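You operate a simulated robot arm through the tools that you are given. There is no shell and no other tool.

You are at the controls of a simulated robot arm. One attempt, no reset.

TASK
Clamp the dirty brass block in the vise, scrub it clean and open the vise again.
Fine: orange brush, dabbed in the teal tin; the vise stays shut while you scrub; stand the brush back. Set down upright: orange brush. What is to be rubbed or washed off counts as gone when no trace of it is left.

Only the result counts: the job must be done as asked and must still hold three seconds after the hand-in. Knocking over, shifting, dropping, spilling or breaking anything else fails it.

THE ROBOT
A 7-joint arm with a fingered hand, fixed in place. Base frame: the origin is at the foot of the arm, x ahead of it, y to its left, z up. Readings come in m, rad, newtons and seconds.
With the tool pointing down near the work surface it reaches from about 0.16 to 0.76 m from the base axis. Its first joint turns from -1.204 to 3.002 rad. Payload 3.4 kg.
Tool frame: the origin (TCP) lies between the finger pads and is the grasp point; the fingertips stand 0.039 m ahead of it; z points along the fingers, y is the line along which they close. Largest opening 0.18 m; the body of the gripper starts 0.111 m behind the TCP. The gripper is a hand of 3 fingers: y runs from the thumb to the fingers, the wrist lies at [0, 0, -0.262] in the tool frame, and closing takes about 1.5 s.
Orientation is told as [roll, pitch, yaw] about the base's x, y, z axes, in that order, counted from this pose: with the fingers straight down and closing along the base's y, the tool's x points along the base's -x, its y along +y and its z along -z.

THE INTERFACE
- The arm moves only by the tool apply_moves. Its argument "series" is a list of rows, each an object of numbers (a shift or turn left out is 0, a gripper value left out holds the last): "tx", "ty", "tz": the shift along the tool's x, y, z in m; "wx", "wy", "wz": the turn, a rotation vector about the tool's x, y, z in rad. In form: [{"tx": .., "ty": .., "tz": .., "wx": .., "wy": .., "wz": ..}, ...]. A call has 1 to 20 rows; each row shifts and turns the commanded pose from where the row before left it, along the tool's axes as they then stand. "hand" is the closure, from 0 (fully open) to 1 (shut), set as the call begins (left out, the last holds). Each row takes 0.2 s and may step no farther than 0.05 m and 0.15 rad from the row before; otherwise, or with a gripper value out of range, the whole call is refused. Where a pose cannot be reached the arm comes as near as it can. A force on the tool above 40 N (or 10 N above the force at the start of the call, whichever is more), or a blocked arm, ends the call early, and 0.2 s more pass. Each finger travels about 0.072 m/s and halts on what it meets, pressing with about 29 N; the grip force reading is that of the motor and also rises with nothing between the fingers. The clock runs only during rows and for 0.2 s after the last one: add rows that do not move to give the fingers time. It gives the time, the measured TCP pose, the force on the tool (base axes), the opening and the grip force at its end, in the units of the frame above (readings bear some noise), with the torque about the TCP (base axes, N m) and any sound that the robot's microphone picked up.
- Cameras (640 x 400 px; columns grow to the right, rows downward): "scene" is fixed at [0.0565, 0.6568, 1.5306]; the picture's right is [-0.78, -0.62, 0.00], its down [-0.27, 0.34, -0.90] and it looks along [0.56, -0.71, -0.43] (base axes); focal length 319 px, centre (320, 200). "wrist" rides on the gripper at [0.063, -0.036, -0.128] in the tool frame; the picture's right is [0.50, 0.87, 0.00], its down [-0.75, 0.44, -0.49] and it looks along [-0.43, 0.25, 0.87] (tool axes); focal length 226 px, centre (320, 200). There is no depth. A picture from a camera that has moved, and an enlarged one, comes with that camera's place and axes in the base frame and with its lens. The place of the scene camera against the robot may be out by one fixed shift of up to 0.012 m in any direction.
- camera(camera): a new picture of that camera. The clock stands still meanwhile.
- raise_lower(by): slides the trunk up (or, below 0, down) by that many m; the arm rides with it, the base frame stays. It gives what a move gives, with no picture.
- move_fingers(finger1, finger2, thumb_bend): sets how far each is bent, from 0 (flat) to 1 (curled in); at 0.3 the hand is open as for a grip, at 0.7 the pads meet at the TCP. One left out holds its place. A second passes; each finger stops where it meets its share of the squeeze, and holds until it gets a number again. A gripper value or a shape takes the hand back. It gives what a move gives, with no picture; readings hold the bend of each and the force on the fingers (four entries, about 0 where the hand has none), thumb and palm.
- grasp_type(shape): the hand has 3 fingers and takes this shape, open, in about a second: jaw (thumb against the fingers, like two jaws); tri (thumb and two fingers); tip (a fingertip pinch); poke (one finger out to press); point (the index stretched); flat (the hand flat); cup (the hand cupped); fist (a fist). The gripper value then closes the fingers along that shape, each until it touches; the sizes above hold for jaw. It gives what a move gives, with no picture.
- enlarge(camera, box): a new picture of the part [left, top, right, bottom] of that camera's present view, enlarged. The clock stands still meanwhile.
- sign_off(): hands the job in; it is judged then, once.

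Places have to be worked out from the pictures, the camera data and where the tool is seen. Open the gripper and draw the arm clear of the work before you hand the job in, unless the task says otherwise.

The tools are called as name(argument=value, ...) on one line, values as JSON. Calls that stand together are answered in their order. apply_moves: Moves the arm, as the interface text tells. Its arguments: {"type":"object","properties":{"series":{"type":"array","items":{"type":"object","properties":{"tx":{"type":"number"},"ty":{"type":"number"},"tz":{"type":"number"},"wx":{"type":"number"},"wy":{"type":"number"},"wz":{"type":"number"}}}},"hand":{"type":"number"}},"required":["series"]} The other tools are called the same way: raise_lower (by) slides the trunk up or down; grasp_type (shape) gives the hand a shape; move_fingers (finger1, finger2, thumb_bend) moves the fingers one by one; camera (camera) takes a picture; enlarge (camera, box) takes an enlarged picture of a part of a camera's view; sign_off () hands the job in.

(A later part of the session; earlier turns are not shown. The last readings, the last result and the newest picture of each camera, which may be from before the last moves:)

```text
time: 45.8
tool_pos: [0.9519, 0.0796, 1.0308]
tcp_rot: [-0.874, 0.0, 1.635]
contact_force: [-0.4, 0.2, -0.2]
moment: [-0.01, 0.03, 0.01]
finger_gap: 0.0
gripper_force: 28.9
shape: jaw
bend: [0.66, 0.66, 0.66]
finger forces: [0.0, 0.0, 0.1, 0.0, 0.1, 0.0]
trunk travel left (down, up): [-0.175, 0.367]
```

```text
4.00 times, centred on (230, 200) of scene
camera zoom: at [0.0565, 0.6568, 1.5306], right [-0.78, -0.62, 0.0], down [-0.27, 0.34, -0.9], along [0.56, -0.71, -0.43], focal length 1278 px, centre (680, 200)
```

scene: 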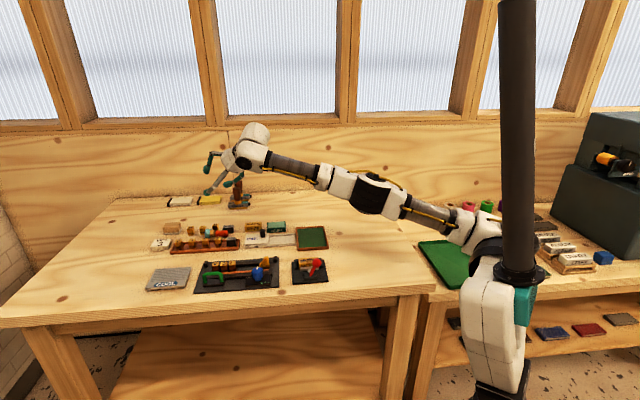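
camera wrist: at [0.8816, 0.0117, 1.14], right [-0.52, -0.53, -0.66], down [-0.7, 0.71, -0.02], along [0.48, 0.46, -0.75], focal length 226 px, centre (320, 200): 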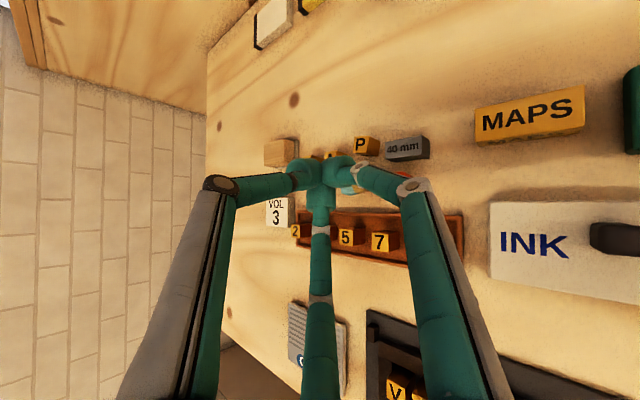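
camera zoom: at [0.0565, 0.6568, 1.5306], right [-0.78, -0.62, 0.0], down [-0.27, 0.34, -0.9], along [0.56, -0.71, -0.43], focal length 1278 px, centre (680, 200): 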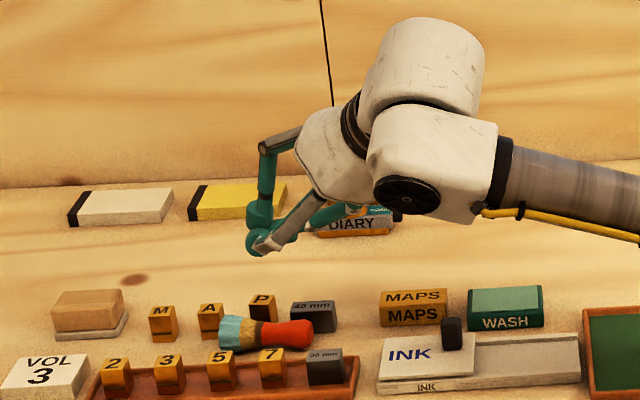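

Aligned within a few millimetres. I correct 4 mm outward and descend to about 2 cm above the handle.

apply_moves(series=[{"ty": -0.0029, "tz": 0.0034}, {"ty": 0.0268, "tz": 0.0225}, {"ty": 0.0268, "tz": 0.0225}, {"ty": 0.0115, "tz": 0.0096}, {}])

camera(camera="wrist")

enlarge(camera="scene", box=[180, 190, 260, 255])

```text
time: 47.0
tool_pos: [0.9587, 0.079, 0.9476]
tcp_rot: [-0.875, -0.001, 1.631]
contact_force: [0.2, 0.6, 0.4]
moment: [-0.01, 0.0, 0.03]
finger_gap: 0.0
gripper_force: 29.5
shape: jaw
bend: [0.66, 0.66, 0.66]
finger forces: [0.1, 0.1, 0.0, 0.0, 0.0, 0.0]
trunk travel left (down, up): [-0.175, 0.367]
```

```text
taken
camera wrist: at [0.887, 0.0118, 1.0551], right [-0.52, -0.53, -0.67], down [-0.7, 0.71, -0.02], along [0.48, 0.46, -0.75], focal length 226 px, centre (320, 200)
```

wrist: 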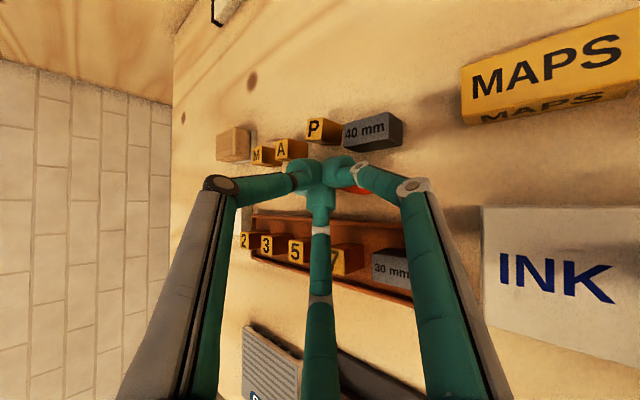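

```text
6.15 times, centred on (220, 222) of scene
camera zoom: at [0.0565, 0.6568, 1.5306], right [-0.78, -0.62, 0.0], down [-0.27, 0.34, -0.9], along [0.56, -0.71, -0.43], focal length 1966 px, centre (935, 62)
```

zoom: 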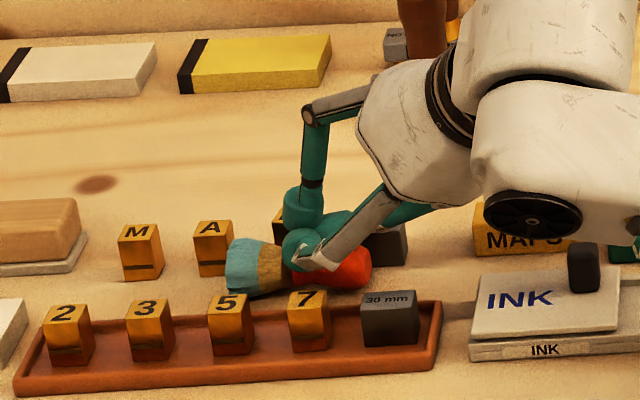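

The cluster hovers right over the handle near the waist. I descend in 5 mm steps until a light contact.

apply_moves(series=[{"ty": 0.0038, "tz": 0.0032}, {"ty": 0.0038, "tz": 0.0032}, {"ty": 0.0023, "tz": 0.0019}, {}])

enlarge(camera="scene", box=[180, 190, 260, 255])

enlarge(camera="wrist", box=[240, 100, 420, 260])

```text
time: 48.0
tool_pos: [0.9564, 0.0809, 0.9369]
tcp_rot: [-0.878, -0.003, 1.633]
contact_force: [-3.7, -1.9, 10.1]
moment: [-0.02, -0.18, -0.04]
finger_gap: 0.0
gripper_force: 29.3
shape: jaw
bend: [0.67, 0.69, 0.66]
finger forces: [0.0, 0.0, 0.2, 0.1, 0.0, 0.1]
trunk travel left (down, up): [-0.175, 0.367]
```

```text
6.15 times, centred on (220, 222) of scene
camera zoom: at [0.0565, 0.6568, 1.5306], right [-0.78, -0.62, 0.0], down [-0.27, 0.34, -0.9], along [0.56, -0.71, -0.43], focal length 1966 px, centre (935, 62)
```

zoom: 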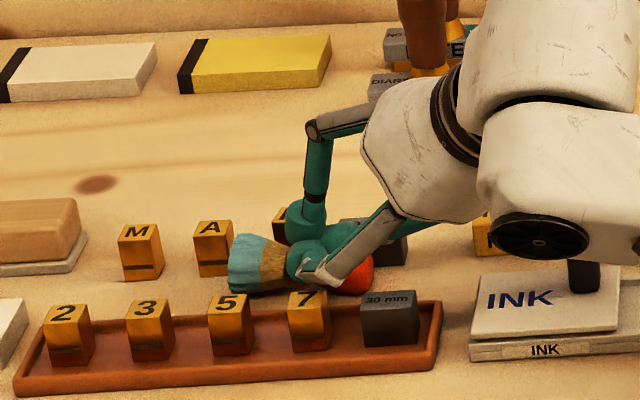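

```text
2.50 times, centred on (330, 180) of wrist
camera zoom: at [0.8844, 0.0122, 1.0451], right [-0.52, -0.53, -0.67], down [-0.7, 0.71, -0.02], along [0.49, 0.46, -0.74], focal length 565 px, centre (295, 250)
```

zoom: 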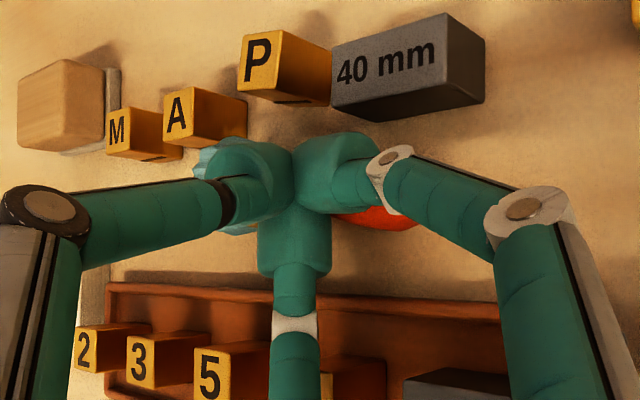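

Contact at about 10 N on the handle. Now I drag slowly along −L by 2.5 cm and look.

apply_moves(series=[{"tx": 0.0033, "ty": 0.0024, "tz": -0.0029}, {"tx": 0.0033, "ty": 0.0024, "tz": -0.0029}, {"tx": 0.0033, "ty": 0.0024, "tz": -0.0029}, {"tx": 0.0033, "ty": 0.0024, "tz": -0.0029}, {"tx": 0.0033, "ty": 0.0024, "tz": -0.0029}, {}])

enlarge(camera="scene", box=[180, 190, 260, 255])

enlarge(camera="wrist", box=[240, 100, 420, 260])

```text
time: 49.4
tool_pos: [0.9378, 0.0616, 0.934]
tcp_rot: [-0.872, -0.003, 1.633]
contact_force: [-0.1, 0.5, 4.8]
moment: [0.01, -0.12, 0.02]
finger_gap: 0.0
gripper_force: 28.7
shape: jaw
bend: [0.68, 0.68, 0.66]
finger forces: [0.1, 0.0, 0.1, 0.0, 0.0, 0.0]
trunk travel left (down, up): [-0.175, 0.367]
```

```text
6.15 times, centred on (220, 222) of scene
camera zoom: at [0.0565, 0.6568, 1.5306], right [-0.78, -0.62, 0.0], down [-0.27, 0.34, -0.9], along [0.56, -0.71, -0.43], focal length 1966 px, centre (935, 62)
```

zoom: 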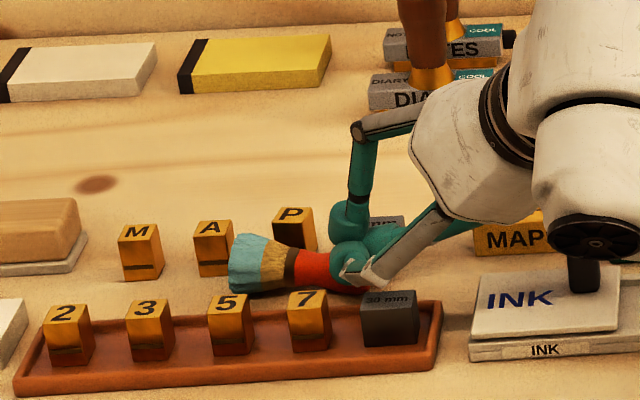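

```text
2.50 times, centred on (330, 180) of wrist
camera zoom: at [0.8672, -0.006, 1.0425], right [-0.52, -0.53, -0.66], down [-0.7, 0.71, -0.02], along [0.48, 0.46, -0.75], focal length 565 px, centre (295, 250)
```

zoom: 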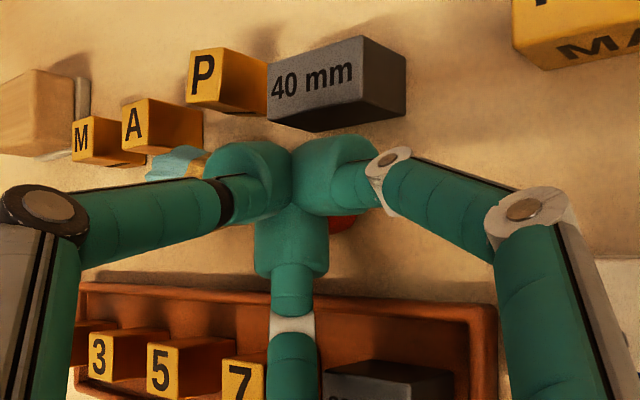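

The fingertips just slid along the handle, so the brush did not move. Instead I'll try a low three-finger grasp on the handle's end, which fits the free space: one finger in front, one past the handle end and the thumb on top. First I rise 5 cm and open to a narrow gap.

apply_moves(series=[{"ty": -0.0192, "tz": -0.0161}, {"ty": -0.0192, "tz": -0.0161}, {}, {}], hand=0.78)

camera(camera="wrist")

enlarge(camera="wrist", box=[250, 110, 410, 230])

enlarge(camera="scene", box=[180, 190, 260, 255])

```text
time: 50.4
tool_pos: [0.9386, 0.064, 0.9832]
tcp_rot: [-0.875, -0.001, 1.633]
contact_force: [-0.3, 0.0, -0.2]
moment: [0.0, -0.03, -0.01]
finger_gap: 0.0392
gripper_force: 0.1
shape: jaw
bend: [0.72, 0.72, 0.74]
finger forces: [0.0, 0.0, 0.0, 0.0, 0.0, 0.1]
trunk travel left (down, up): [-0.175, 0.367]
```

```text
taken
camera wrist: at [0.8671, -0.0032, 1.0919], right [-0.52, -0.53, -0.66], down [-0.7, 0.71, -0.02], along [0.48, 0.46, -0.75], focal length 226 px, centre (320, 200)
```

wrist: 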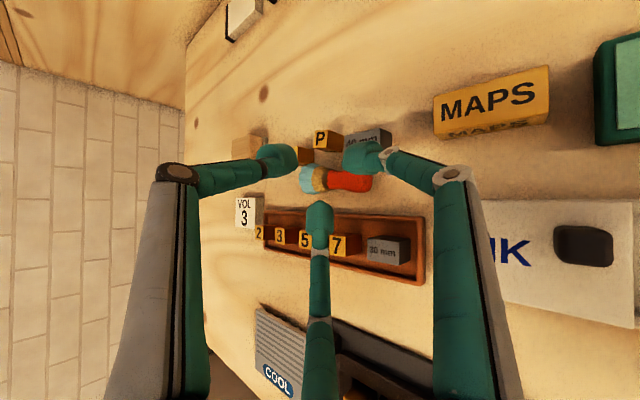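

```text
3.33 times, centred on (330, 170) of wrist
camera zoom: at [0.8671, -0.0032, 1.0919], right [-0.52, -0.53, -0.66], down [-0.7, 0.71, -0.02], along [0.48, 0.46, -0.75], focal length 754 px, centre (287, 300)
```

zoom: 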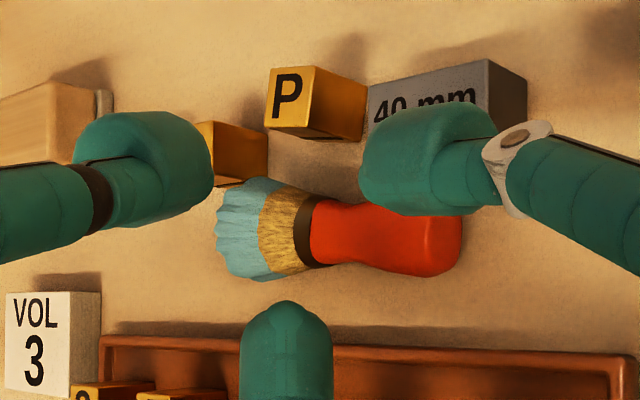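

```text
6.15 times, centred on (220, 222) of scene
camera zoom: at [0.0565, 0.6568, 1.5306], right [-0.78, -0.62, 0.0], down [-0.27, 0.34, -0.9], along [0.56, -0.71, -0.43], focal length 1966 px, centre (935, 62)
```

zoom: 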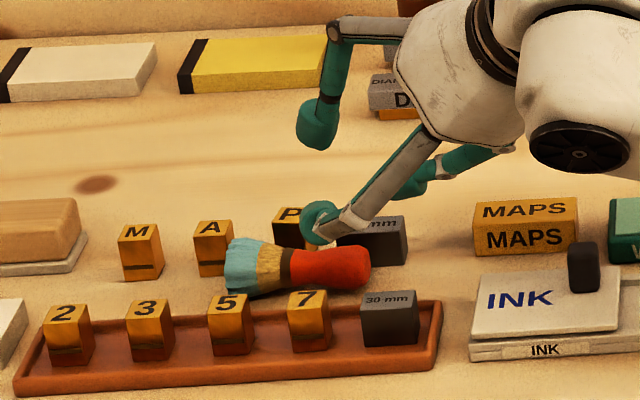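

The three fingers are clearly visible around where I need them. I move the grasp centre over the handle end (≈1 cm outward) and descend 5 cm, stopping about 1.7 cm above the final height.

apply_moves(series=[{"tx": -0.0021, "ty": -0.0073, "tz": 0.0087}, {"ty": 0.0192, "tz": 0.016}, {"ty": 0.0192, "tz": 0.016}, {}])

enlarge(camera="wrist", box=[250, 110, 410, 230])

enlarge(camera="scene", box=[190, 200, 250, 250])

```text
time: 51.4
tool_pos: [0.9486, 0.0641, 0.9386]
tcp_rot: [-0.88, -0.001, 1.634]
contact_force: [-1.3, -2.3, 11.5]
moment: [0.44, 0.16, 0.07]
finger_gap: 0.0379
gripper_force: 0.0
shape: jaw
bend: [0.72, 0.73, 0.74]
finger forces: [0.0, 10.9, 0.1, 0.0, 0.1, 0.0]
trunk travel left (down, up): [-0.175, 0.367]
```

```text
3.33 times, centred on (330, 170) of wrist
camera zoom: at [0.8766, -0.0038, 1.0469], right [-0.52, -0.53, -0.67], down [-0.7, 0.71, -0.02], along [0.49, 0.46, -0.74], focal length 754 px, centre (287, 300)
```

zoom: 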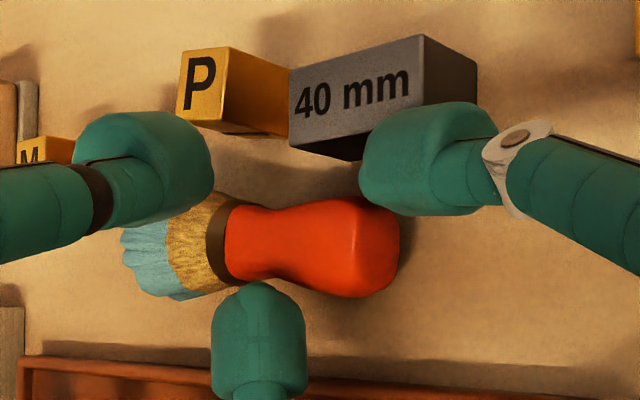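

```text
8.00 times, centred on (220, 225) of scene
camera zoom: at [0.0565, 0.6568, 1.5306], right [-0.78, -0.62, 0.0], down [-0.27, 0.34, -0.9], along [0.56, -0.71, -0.43], focal length 2555 px, centre (1120, 0)
```

zoom: 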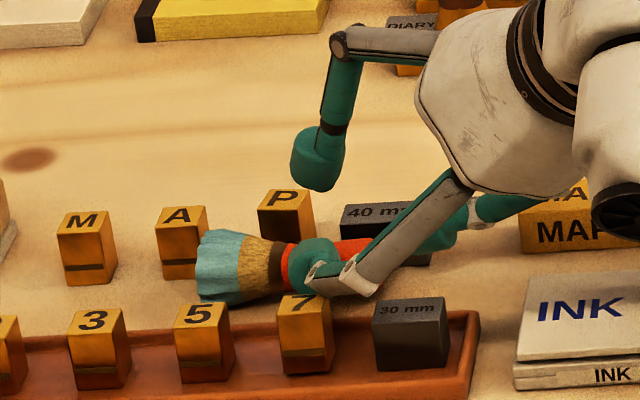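

Finger 2 met something (11 N), probably the top of the "7" block under its knuckle. I retreat upward right away and check.

apply_moves(series=[{"ty": -0.0154, "tz": -0.0128}, {"ty": -0.0154, "tz": -0.0128}, {}])

enlarge(camera="scene", box=[190, 200, 250, 250])

camera(camera="wrist")

```text
time: 52.2
tool_pos: [0.9474, 0.0652, 0.9739]
tcp_rot: [-0.873, -0.003, 1.633]
contact_force: [0.3, -0.3, 0.5]
moment: [-0.04, 0.01, 0.01]
finger_gap: 0.0393
gripper_force: 0.0
shape: jaw
bend: [0.72, 0.72, 0.74]
finger forces: [0.1, 0.0, 0.1, 0.0, 0.1, 0.0]
trunk travel left (down, up): [-0.175, 0.367]
```

```text
8.00 times, centred on (220, 225) of scene
camera zoom: at [0.0565, 0.6568, 1.5306], right [-0.78, -0.62, 0.0], down [-0.27, 0.34, -0.9], along [0.56, -0.71, -0.43], focal length 2555 px, centre (1120, 0)
```

zoom: 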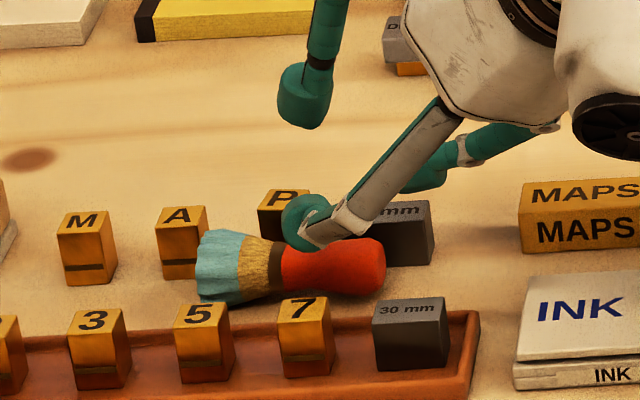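

```text
taken
camera wrist: at [0.8775, -0.0025, 1.0817], right [-0.52, -0.53, -0.66], down [-0.7, 0.71, -0.02], along [0.48, 0.46, -0.75], focal length 226 px, centre (320, 200)
```

wrist: 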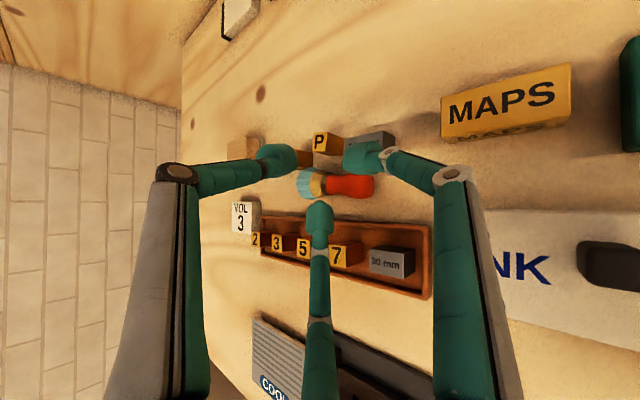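

No type block in the tray moved. This crowded pose won't work, so I'll use a different tool shape: the hand half open with just one finger at the bottom as a single "stick", to push the brush along the corridor from its bristle end. I rise and pull back first.

apply_moves(series=[{"ty": -0.0307, "tz": -0.0257}, {"ty": -0.0307, "tz": -0.0257}, {"ty": 0.0257, "tz": -0.0306}, {"ty": 0.0257, "tz": -0.0306}, {"ty": 0.0129, "tz": -0.0153}, {"wz": -0.1496}, {"wz": -0.1496}, {"wz": -0.1496}, {"wz": -0.1496}, {"wz": -0.1496}, {"wz": -0.1496}, {"wz": -0.1496}, {}], hand=0.3)

camera(camera="wrist")

camera(camera="scene")

```text
time: 55.0
tool_pos: [0.8501, 0.0591, 1.0517]
tcp_rot: [-0.539, 0.726, 2.472]
contact_force: [0.8, -0.5, -1.0]
moment: [0.01, -0.01, 0.0]
finger_gap: 0.1257
gripper_force: 0.1
shape: jaw
bend: [0.63, 0.63, 0.63]
finger forces: [0.1, 0.0, 0.0, 0.0, 0.1, 0.0]
trunk travel left (down, up): [-0.175, 0.367]
```

```text
taken
camera wrist: at [0.7984, 0.0557, 1.1888], right [0.06, -1.0, 0.0], down [-0.93, -0.06, -0.35], along [0.35, 0.02, -0.94], focal length 226 px, centre (320, 200)
```

wrist: 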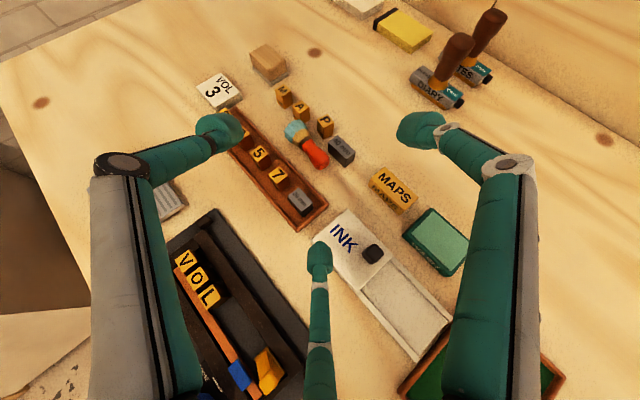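

```text
taken
```

scene: 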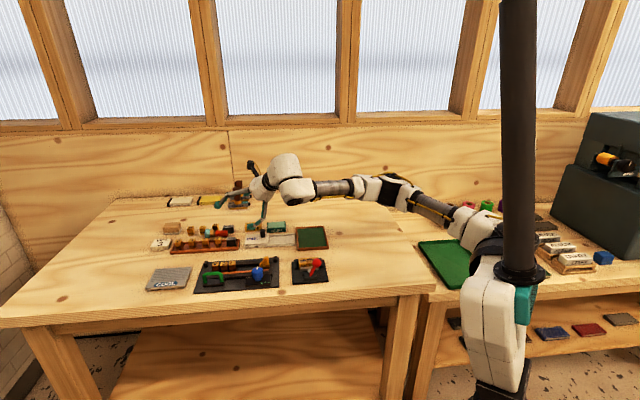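

Now the camera looks from above with one finger at the bottom, a very good view. I zoom in to re-measure brush, blocks and corridor.

enlarge(camera="wrist", box=[240, 70, 380, 220])

enlarge(camera="wrist", box=[270, 110, 440, 280])

```text
2.67 times, centred on (310, 145) of wrist
camera zoom: at [0.7984, 0.0557, 1.1888], right [0.06, -1.0, 0.0], down [-0.93, -0.06, -0.35], along [0.35, 0.02, -0.94], focal length 603 px, centre (347, 347)
```

zoom: 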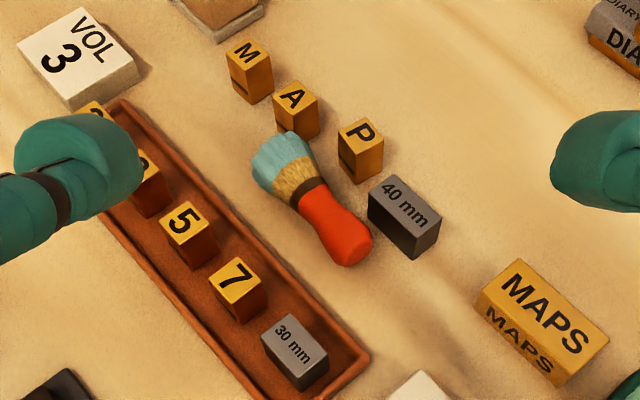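

```text
2.35 times, centred on (355, 195) of wrist
camera zoom: at [0.7984, 0.0557, 1.1888], right [0.06, -1.0, 0.0], down [-0.93, -0.06, -0.35], along [0.35, 0.02, -0.94], focal length 532 px, centre (238, 212)
```

zoom: 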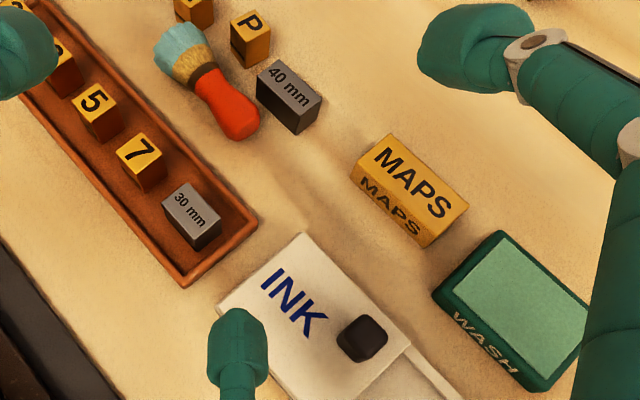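

Measurements agree: handle end (0.966, 0.062), bristle end (1.033, 0.118), P needs to come back about 1.4 cm along −F. I open fully so the bottom finger flares into a clean "stick", raise slightly and tilt to 75°.

apply_moves(series=[{"tx": 0.0199, "ty": -0.0115, "tz": -0.0193}, {"wx": 0.0727, "wy": 0.1259}, {"wx": 0.0727, "wy": 0.1259}, {"wx": 0.0727, "wy": 0.1259}, {}, {}, {}], hand=0)

camera(camera="wrist")

enlarge(camera="scene", box=[180, 130, 340, 270])

```text
time: 56.6
tool_pos: [0.8483, 0.0585, 1.0833]
tcp_rot: [-1.082, 0.993, 2.051]
contact_force: [-0.5, 0.3, -0.7]
moment: [0.0, 0.01, 0.02]
finger_gap: 0.1799
gripper_force: 0.1
shape: jaw
bend: [0.3, 0.3, 0.3]
finger forces: [0.1, 0.0, 0.1, 0.0, 0.0, 0.0]
trunk travel left (down, up): [-0.175, 0.367]
```

```text
taken
camera wrist: at [0.7439, 0.0522, 1.1851], right [0.06, -1.0, 0.0], down [-0.7, -0.04, -0.71], along [0.71, 0.05, -0.7], focal length 226 px, centre (320, 200)
```

wrist: 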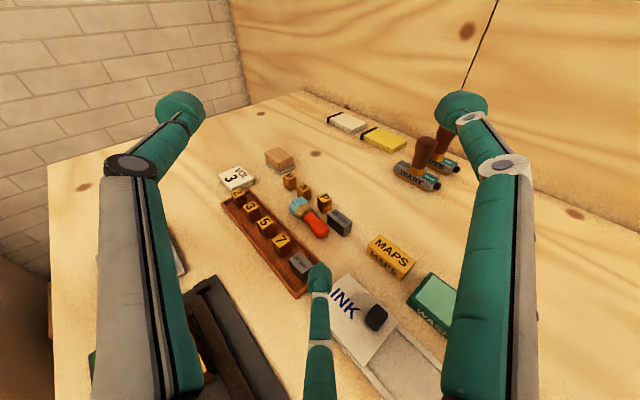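

```text
2.86 times, centred on (260, 200) of scene
camera zoom: at [0.0565, 0.6568, 1.5306], right [-0.78, -0.62, 0.0], down [-0.27, 0.34, -0.9], along [0.56, -0.71, -0.43], focal length 913 px, centre (491, 200)
```

zoom: 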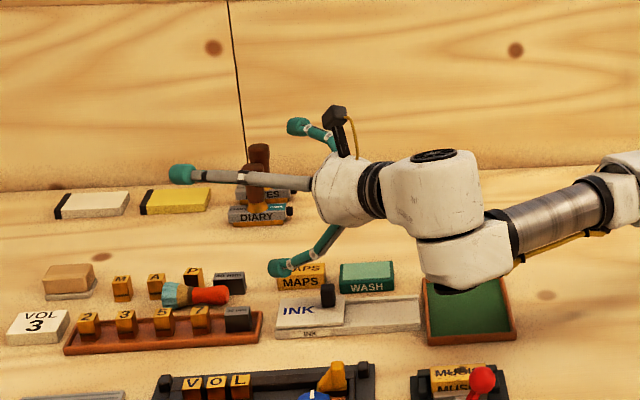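

The bottom finger now makes a clear stick. I move it out over the spot just beyond the bristle end, still 8 cm above the table, to test the reach.

apply_moves(series=[{"tx": 0.0025, "ty": -0.0127, "tz": 0.0318}, {"tx": 0.0025, "ty": -0.0127, "tz": 0.0318}, {"tx": 0.0025, "ty": -0.0127, "tz": 0.0318}, {"tx": 0.0025, "ty": -0.0127, "tz": 0.0318}, {"tx": 0.0012, "ty": -0.0064, "tz": 0.0159}, {"tx": 0.0012, "ty": -0.0064, "tz": 0.0159}, {}])

camera(camera="wrist")

enlarge(camera="scene", box=[150, 150, 290, 260])

```text
time: 58.2
tool_pos: [1.0113, 0.1184, 1.0845]
tcp_rot: [-1.084, 0.993, 2.051]
contact_force: [0.6, 0.1, 1.6]
moment: [0.01, 0.02, 0.0]
finger_gap: 0.1799
gripper_force: 0.0
shape: jaw
bend: [0.3, 0.3, 0.3]
finger forces: [0.0, 0.0, 0.1, 0.0, 0.0, 0.0]
trunk travel left (down, up): [-0.175, 0.367]
```

```text
taken
camera wrist: at [0.9071, 0.1104, 1.1866], right [0.06, -1.0, 0.0], down [-0.7, -0.04, -0.71], along [0.71, 0.05, -0.7], focal length 226 px, centre (320, 200)
```

wrist: 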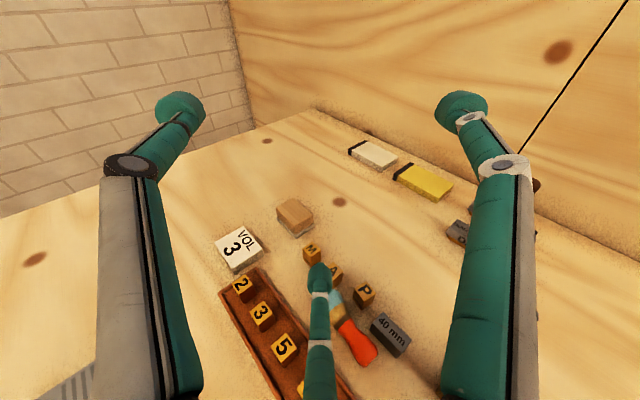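

```text
3.64 times, centred on (220, 205) of scene
camera zoom: at [0.0565, 0.6568, 1.5306], right [-0.78, -0.62, 0.0], down [-0.27, 0.34, -0.9], along [0.56, -0.71, -0.43], focal length 1162 px, centre (684, 182)
```

zoom: 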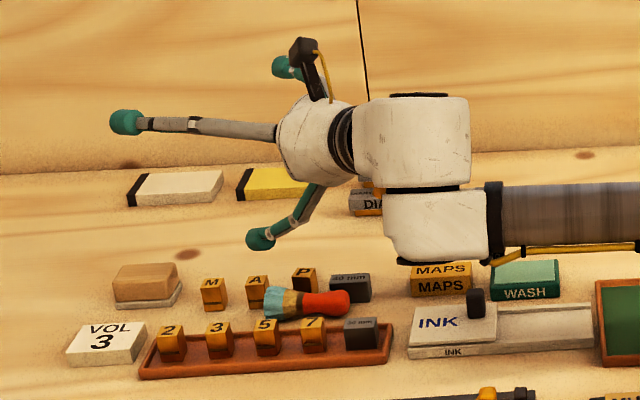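

Still reachable. The tip is about 3 cm short of the target spot; I lower 4 cm and then move the rest of the way out.

apply_moves(series=[{"tx": -0.0168, "ty": 0.0097, "tz": 0.0052}, {"tx": -0.0168, "ty": 0.0097, "tz": 0.0052}, {"tx": 0.0011, "ty": -0.0061, "tz": 0.015}, {"tx": 0.0011, "ty": -0.0061, "tz": 0.015}, {}])

camera(camera="wrist")

enlarge(camera="scene", box=[180, 190, 260, 255])

```text
time: 59.4
tool_pos: [1.0294, 0.1232, 1.0457]
tcp_rot: [-1.088, 0.989, 2.049]
contact_force: [0.1, 0.2, -0.1]
moment: [0.0, 0.01, 0.03]
finger_gap: 0.18
gripper_force: 0.1
shape: jaw
bend: [0.3, 0.3, 0.3]
finger forces: [0.1, 0.1, 0.0, 0.1, 0.0, 0.1]
out of reach, approached as far as the arm can: row 4
trunk travel left (down, up): [-0.175, 0.367]
```

```text
taken
camera wrist: at [0.9242, 0.1157, 1.1461], right [0.06, -1.0, 0.0], down [-0.7, -0.04, -0.72], along [0.71, 0.05, -0.7], focal length 226 px, centre (320, 200)
```

wrist: 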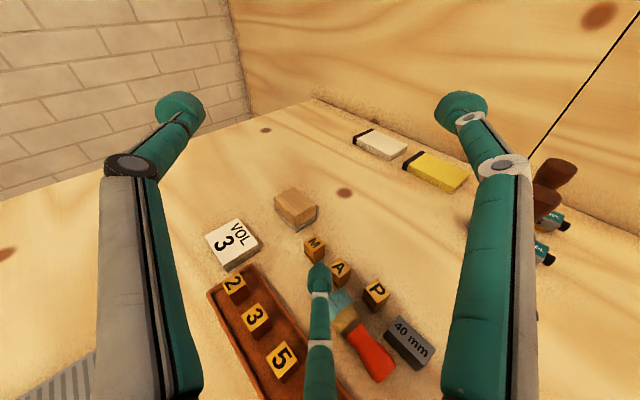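

```text
6.15 times, centred on (220, 222) of scene
camera zoom: at [0.0565, 0.6568, 1.5306], right [-0.78, -0.62, 0.0], down [-0.27, 0.34, -0.9], along [0.56, -0.71, -0.43], focal length 1966 px, centre (935, 62)
```

zoom: 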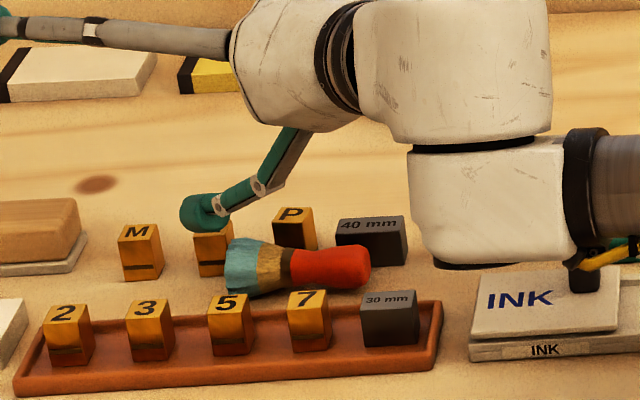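

Nearly there, but at the arm's limit. Tilting 7° more gains the missing 1.3 cm; I do that and nudge 6 mm sideways, still above the blocks.

apply_moves(series=[{"wx": 0.061, "wy": 0.1057}, {"tx": -0.003, "ty": -0.0052}, {}])

camera(camera="wrist")

enlarge(camera="scene", box=[180, 190, 260, 255])

```text
time: 60.2
tool_pos: [1.0293, 0.132, 1.0431]
tcp_rot: [-1.298, 1.029, 1.867]
contact_force: [0.0, -0.8, -0.6]
moment: [0.03, -0.01, -0.02]
finger_gap: 0.1801
gripper_force: 0.0
shape: jaw
bend: [0.3, 0.3, 0.3]
finger forces: [0.0, 0.1, 0.0, 0.1, 0.0, 0.0]
trunk travel left (down, up): [-0.175, 0.367]
```

```text
taken
camera wrist: at [0.9123, 0.1231, 1.1312], right [0.06, -1.0, 0.0], down [-0.61, -0.04, -0.79], along [0.79, 0.05, -0.61], focal length 226 px, centre (320, 200)
```

wrist: 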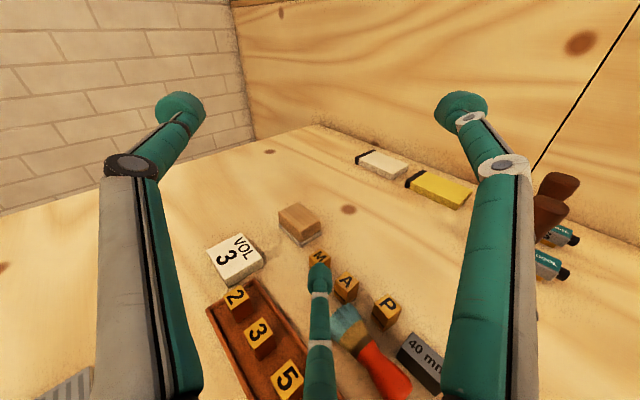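

```text
6.15 times, centred on (220, 222) of scene
camera zoom: at [0.0565, 0.6568, 1.5306], right [-0.78, -0.62, 0.0], down [-0.27, 0.34, -0.9], along [0.56, -0.71, -0.43], focal length 1966 px, centre (935, 62)
```

zoom: 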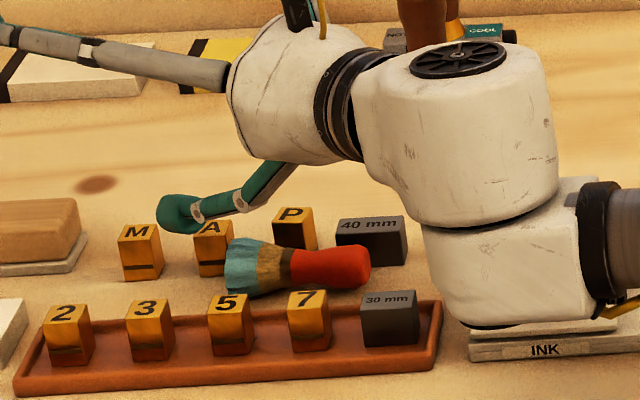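

The stick tip is now just beyond the bristle end, about 4 cm too high. I shift 5 mm sideways to keep clear of the bristles and lower it beside the bristle end.

apply_moves(series=[{"tx": -0.0025, "ty": -0.0043}, {"tx": -0.0167, "ty": 0.0097, "tz": 0.0027}, {"tx": -0.0112, "ty": 0.0065, "tz": 0.0018}, {"tx": -0.0056, "ty": 0.0032, "tz": 0.0009}, {}])

camera(camera="wrist")

enlarge(camera="scene", box=[180, 190, 260, 255])

```text
time: 61.4
tool_pos: [1.028, 0.1348, 1.0052]
tcp_rot: [-1.299, 1.031, 1.865]
contact_force: [-0.1, 0.0, 0.6]
moment: [-0.03, -0.02, 0.02]
finger_gap: 0.1801
gripper_force: 0.1
shape: jaw
bend: [0.3, 0.3, 0.3]
finger forces: [0.1, 0.1, 0.1, 0.0, 0.1, 0.0]
trunk travel left (down, up): [-0.175, 0.367]
```

```text
taken
camera wrist: at [0.9118, 0.128, 1.093], right [0.06, -1.0, 0.0], down [-0.61, -0.04, -0.79], along [0.79, 0.05, -0.61], focal length 226 px, centre (320, 200)
```

wrist: 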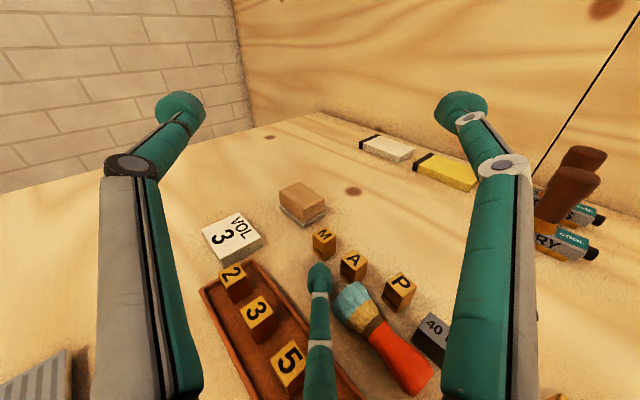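

```text
6.15 times, centred on (220, 222) of scene
camera zoom: at [0.0565, 0.6568, 1.5306], right [-0.78, -0.62, 0.0], down [-0.27, 0.34, -0.9], along [0.56, -0.71, -0.43], focal length 1966 px, centre (935, 62)
```

zoom: 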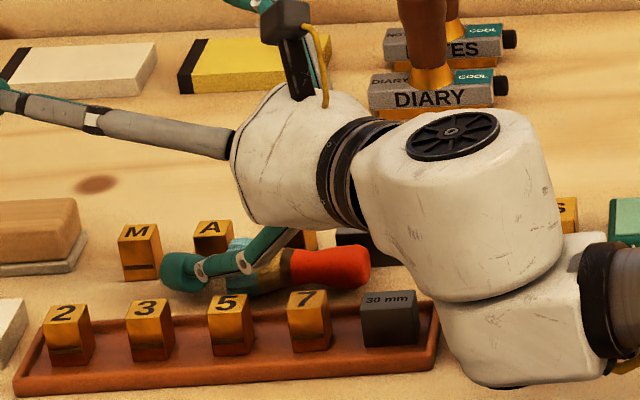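

The stick tip stands right beside the bristle end with no contact yet. I centre it on the brush axis and push 3 cm along the brush axis toward the handle side, slowly.

apply_moves(series=[{"tx": 0.0048, "ty": 0.0015, "tz": 0.0029}, {"tx": 0.001, "ty": 0.0028, "tz": -0.004}, {"tx": 0.001, "ty": 0.0028, "tz": -0.004}, {"tx": 0.001, "ty": 0.0028, "tz": -0.004}, {"tx": 0.001, "ty": 0.0028, "tz": -0.004}, {"tx": 0.001, "ty": 0.0028, "tz": -0.004}, {"tx": 0.001, "ty": 0.0028, "tz": -0.004}, {}])

camera(camera="wrist")

enlarge(camera="scene", box=[180, 190, 260, 255])

```text
time: 63.2
tool_pos: [1.0065, 0.1112, 1.0074]
tcp_rot: [-1.299, 1.03, 1.865]
contact_force: [-0.7, 0.0, -0.5]
moment: [0.05, 0.0, 0.0]
finger_gap: 0.1797
gripper_force: 0.0
shape: jaw
bend: [0.3, 0.3, 0.3]
finger forces: [0.1, 0.3, 0.0, 0.0, 0.0, 0.1]
trunk travel left (down, up): [-0.175, 0.367]
```

```text
taken
camera wrist: at [0.8899, 0.104, 1.0963], right [0.06, -1.0, 0.0], down [-0.61, -0.04, -0.79], along [0.79, 0.05, -0.61], focal length 226 px, centre (320, 200)
```

wrist: 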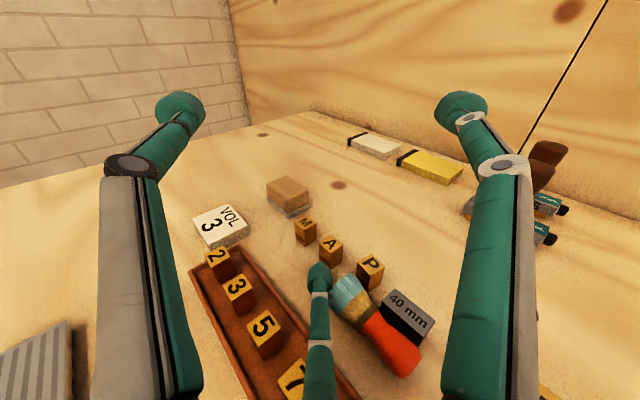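

```text
6.15 times, centred on (220, 222) of scene
camera zoom: at [0.0565, 0.6568, 1.5306], right [-0.78, -0.62, 0.0], down [-0.27, 0.34, -0.9], along [0.56, -0.71, -0.43], focal length 1966 px, centre (935, 62)
```

zoom: 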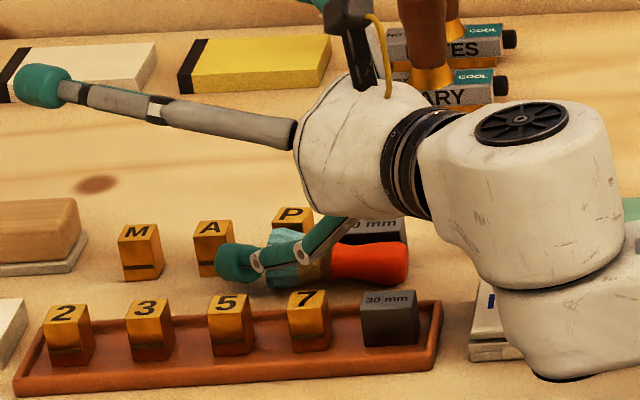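

It works: the brush slid about 2 cm toward the open area. I zoom in to check its clearance from the 40 mm block.

enlarge(camera="wrist", box=[290, 230, 450, 390])

enlarge(camera="scene", box=[205, 215, 265, 255])

```text
2.50 times, centred on (370, 310) of wrist
camera zoom: at [0.8899, 0.104, 1.0963], right [0.06, -1.0, 0.0], down [-0.61, -0.04, -0.79], along [0.79, 0.05, -0.61], focal length 565 px, centre (195, -75)
```

zoom: 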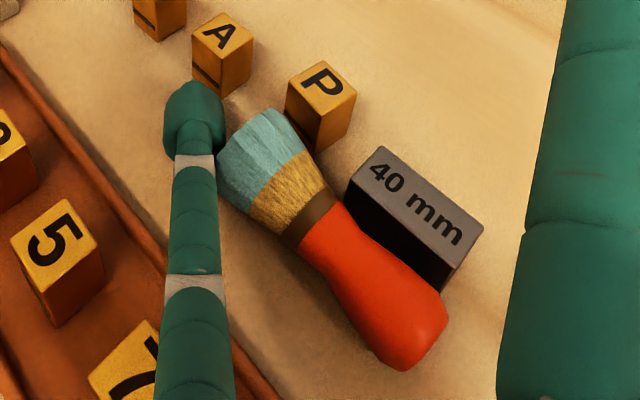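

```text
10.00 times, centred on (235, 235) of scene
camera zoom: at [0.0565, 0.6568, 1.5306], right [-0.78, -0.62, 0.0], down [-0.27, 0.34, -0.9], along [0.56, -0.71, -0.43], focal length 3194 px, centre (1170, -150)
```

zoom: 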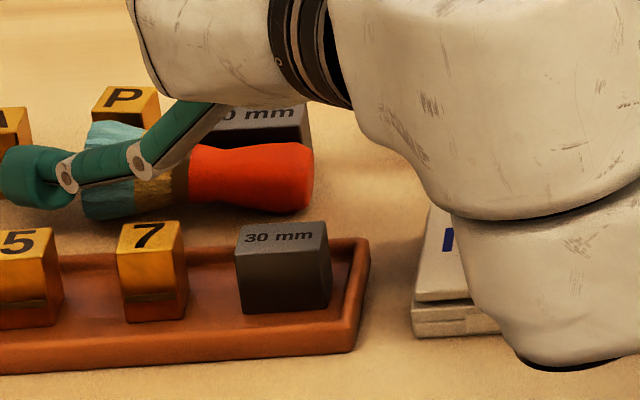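

The brush now lies parallel to the blocks, only 2 mm in front of the 40 mm block, and its bristles would hit that block if pushed further. I'll roll it toward −F by pressing lightly on top of the bristles and drawing the tip forward. First I lift and place the tip on top.

apply_moves(series=[{"tx": 0.0257, "ty": -0.0149, "tz": -0.0042}, {"tx": 0.0136, "ty": 0.0275, "tz": -0.0143}, {"tx": -0.0043, "ty": 0.0025, "tz": 0.0007}, {}])

enlarge(camera="wrist", box=[260, 230, 420, 390])

enlarge(camera="scene", box=[190, 205, 270, 255])

```text
time: 64.2
tool_pos: [0.9922, 0.0831, 1.032]
tcp_rot: [-1.298, 1.03, 1.868]
contact_force: [-0.2, 0.0, 0.5]
moment: [-0.01, -0.01, -0.04]
finger_gap: 0.1799
gripper_force: 0.1
shape: jaw
bend: [0.3, 0.3, 0.3]
finger forces: [0.0, 0.0, 0.0, 0.0, 0.0, 0.1]
trunk travel left (down, up): [-0.175, 0.367]
```

```text
2.50 times, centred on (340, 310) of wrist
camera zoom: at [0.8758, 0.0759, 1.12], right [0.06, -1.0, 0.0], down [-0.61, -0.04, -0.79], along [0.79, 0.05, -0.61], focal length 565 px, centre (270, -75)
```

zoom: 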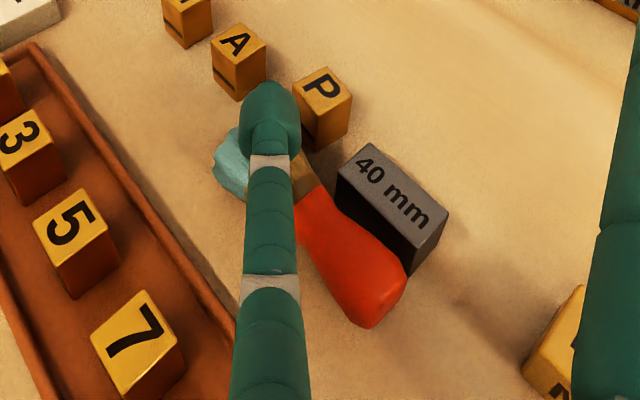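

```text
8.00 times, centred on (230, 230) of scene
camera zoom: at [0.0565, 0.6568, 1.5306], right [-0.78, -0.62, 0.0], down [-0.27, 0.34, -0.9], along [0.56, -0.71, -0.43], focal length 2555 px, centre (1040, -40)
```

zoom: 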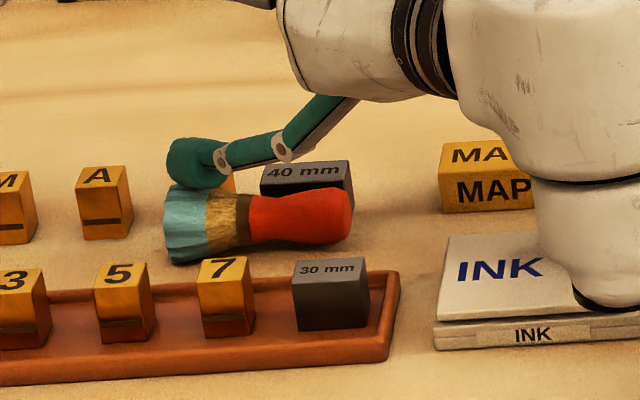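

The tip is directly above the bristles. I shift 4 mm back and lower until it touches lightly.

apply_moves(series=[{"tx": 0.0018, "ty": 0.0024, "tz": 0.0026}, {"tx": -0.0043, "ty": 0.0025, "tz": 0.0007}, {"tx": -0.0026, "ty": 0.0015, "tz": 0.0004}, {}])

```text
time: 65.2
tool_pos: [0.9953, 0.0786, 1.0241]
tcp_rot: [-1.301, 1.029, 1.867]
contact_force: [-0.5, 0.6, -0.6]
moment: [-0.01, -0.02, 0.01]
finger_gap: 0.18
gripper_force: 0.0
shape: jaw
bend: [0.3, 0.3, 0.3]
finger forces: [0.0, 0.0, 0.0, 0.1, 0.1, 0.1]
trunk travel left (down, up): [-0.175, 0.367]
```

No contact yet; 3 mm more at a time.

apply_moves(series=[{"tx": -0.0026, "ty": 0.0015, "tz": 0.0004}, {}])

apply_moves(series=[{"tx": -0.0026, "ty": 0.0015, "tz": 0.0004}, {}])

enlarge(camera="scene", box=[190, 205, 270, 255])

```text
time: 65.8
tool_pos: [0.9946, 0.0784, 1.0205]
tcp_rot: [-1.3, 1.03, 1.866]
contact_force: [-0.3, -0.3, -0.2]
moment: [0.0, -0.01, 0.02]
finger_gap: 0.1797
gripper_force: 0.1
shape: jaw
bend: [0.3, 0.3, 0.3]
finger forces: [0.0, 0.1, 0.0, 0.0, 0.0, 0.1]
trunk travel left (down, up): [-0.175, 0.367]
```

```text
time: 66.4
tool_pos: [0.9949, 0.0781, 1.0202]
tcp_rot: [-1.3, 1.031, 1.863]
contact_force: [-0.3, 0.2, 1.1]
moment: [-0.02, 0.05, 0.0]
finger_gap: 0.1798
gripper_force: 0.2
shape: jaw
bend: [0.3, 0.31, 0.3]
finger forces: [0.0, 0.9, 0.1, 0.0, 0.0, 0.0]
trunk travel left (down, up): [-0.175, 0.367]
```

```text
8.00 times, centred on (230, 230) of scene
camera zoom: at [0.0565, 0.6568, 1.5306], right [-0.78, -0.62, 0.0], down [-0.27, 0.34, -0.9], along [0.56, -0.71, -0.43], focal length 2555 px, centre (1040, -40)
```

zoom: 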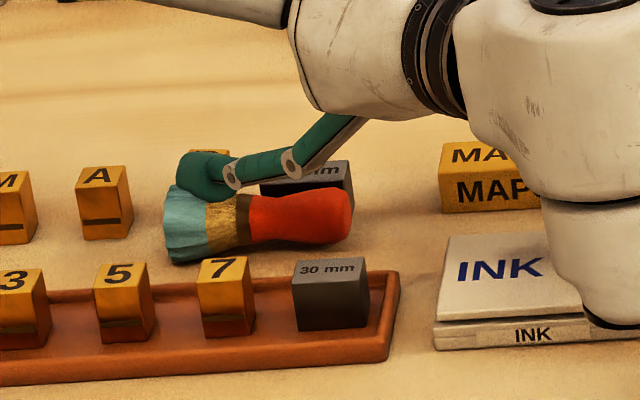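

Light contact on the bristles. Now I press a touch and draw 2.5 cm toward −F to roll the brush forward.

apply_moves(series=[{"tx": -0.0018, "ty": 0.001, "tz": 0.0003}, {"tx": -0.0023, "ty": -0.003, "tz": -0.0033}, {"tx": -0.0023, "ty": -0.003, "tz": -0.0033}, {"tx": -0.0023, "ty": -0.003, "tz": -0.0033}, {"tx": -0.0023, "ty": -0.003, "tz": -0.0033}, {"tx": -0.0023, "ty": -0.003, "tz": -0.0033}, {}])

enlarge(camera="scene", box=[190, 205, 270, 255])

enlarge(camera="wrist", box=[260, 230, 420, 390])

```text
time: 68.0
tool_pos: [0.977, 0.0963, 1.017]
tcp_rot: [-1.301, 1.03, 1.866]
contact_force: [0.4, -0.7, 1.1]
moment: [-0.03, -0.05, -0.01]
finger_gap: 0.1794
gripper_force: 0.0
shape: jaw
bend: [0.3, 0.32, 0.3]
finger forces: [0.0, 1.2, 0.0, 0.0, 0.1, 0.1]
trunk travel left (down, up): [-0.175, 0.367]
```

```text
8.00 times, centred on (230, 230) of scene
camera zoom: at [0.0565, 0.6568, 1.5306], right [-0.78, -0.62, 0.0], down [-0.27, 0.34, -0.9], along [0.56, -0.71, -0.43], focal length 2555 px, centre (1040, -40)
```

zoom: 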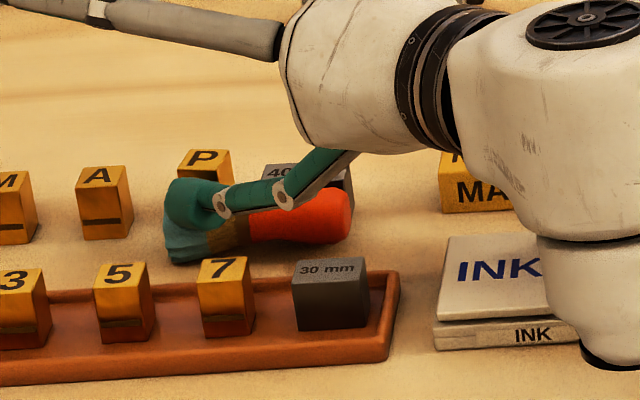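

```text
2.50 times, centred on (340, 310) of wrist
camera zoom: at [0.861, 0.0877, 1.1052], right [0.06, -1.0, 0.0], down [-0.61, -0.04, -0.79], along [0.79, 0.05, -0.61], focal length 565 px, centre (270, -75)
```

zoom: 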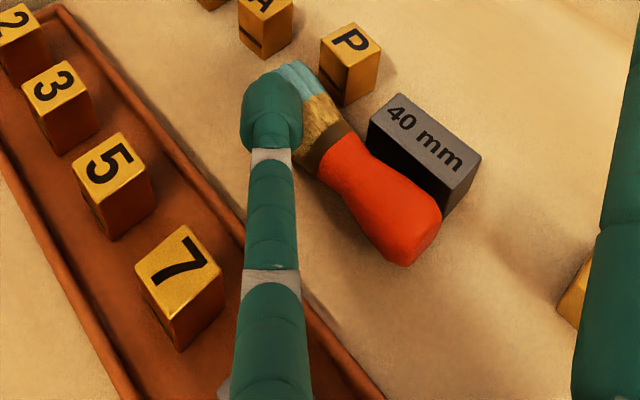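

The squarish handle did not roll; the tip just slid over. There is free space behind the handle's end, between the 40 mm and MAPS blocks, so I'll push the handle end forward from there. I lift and move the tip to that spot first.

apply_moves(series=[{"tx": 0.0343, "ty": -0.0198, "tz": -0.0056}, {"tx": 0.0189, "ty": 0.0359, "tz": -0.0114}, {"tx": 0.0189, "ty": 0.0359, "tz": -0.0114}, {}])

camera(camera="wrist")

enlarge(camera="wrist", box=[220, 220, 380, 380])

enlarge(camera="scene", box=[190, 195, 290, 265])

```text
time: 69.0
tool_pos: [0.9583, 0.0145, 1.0565]
tcp_rot: [-1.298, 1.031, 1.868]
contact_force: [0.7, 0.4, -0.2]
moment: [0.03, -0.01, 0.04]
finger_gap: 0.1799
gripper_force: 0.0
shape: jaw
bend: [0.3, 0.3, 0.3]
finger forces: [0.0, 0.0, 0.0, 0.1, 0.0, 0.0]
trunk travel left (down, up): [-0.175, 0.367]
```

```text
taken
camera wrist: at [0.8421, 0.0072, 1.1448], right [0.06, -1.0, 0.0], down [-0.61, -0.04, -0.79], along [0.79, 0.05, -0.61], focal length 226 px, centre (320, 200)
```

wrist: 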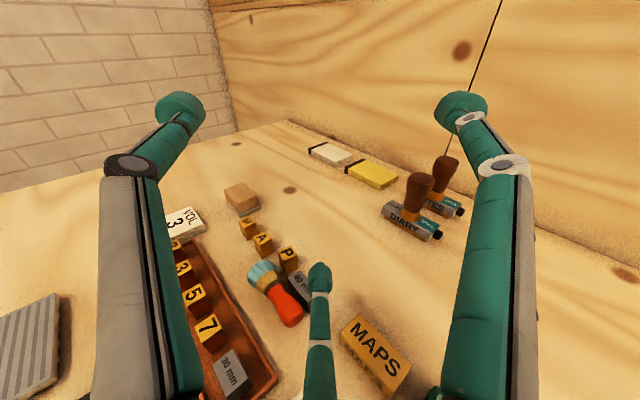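

```text
2.50 times, centred on (300, 300) of wrist
camera zoom: at [0.8421, 0.0072, 1.1448], right [0.06, -1.0, 0.0], down [-0.61, -0.04, -0.79], along [0.79, 0.05, -0.61], focal length 565 px, centre (370, -50)
```

zoom: 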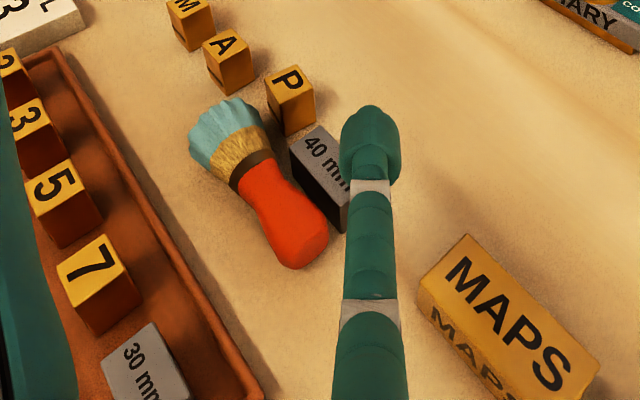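

```text
5.71 times, centred on (240, 230) of scene
camera zoom: at [0.0565, 0.6568, 1.5306], right [-0.78, -0.62, 0.0], down [-0.27, 0.34, -0.9], along [0.56, -0.71, -0.43], focal length 1825 px, centre (777, 29)
```

zoom: 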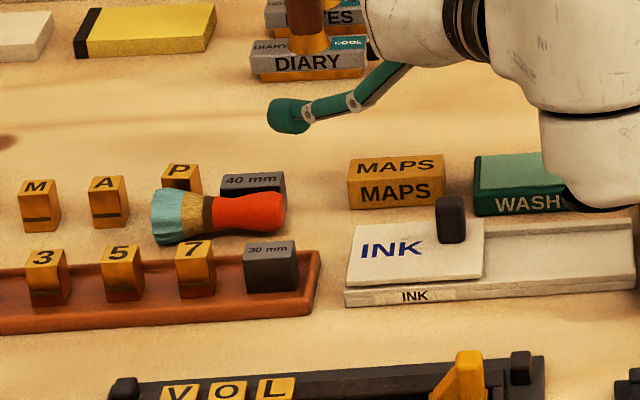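

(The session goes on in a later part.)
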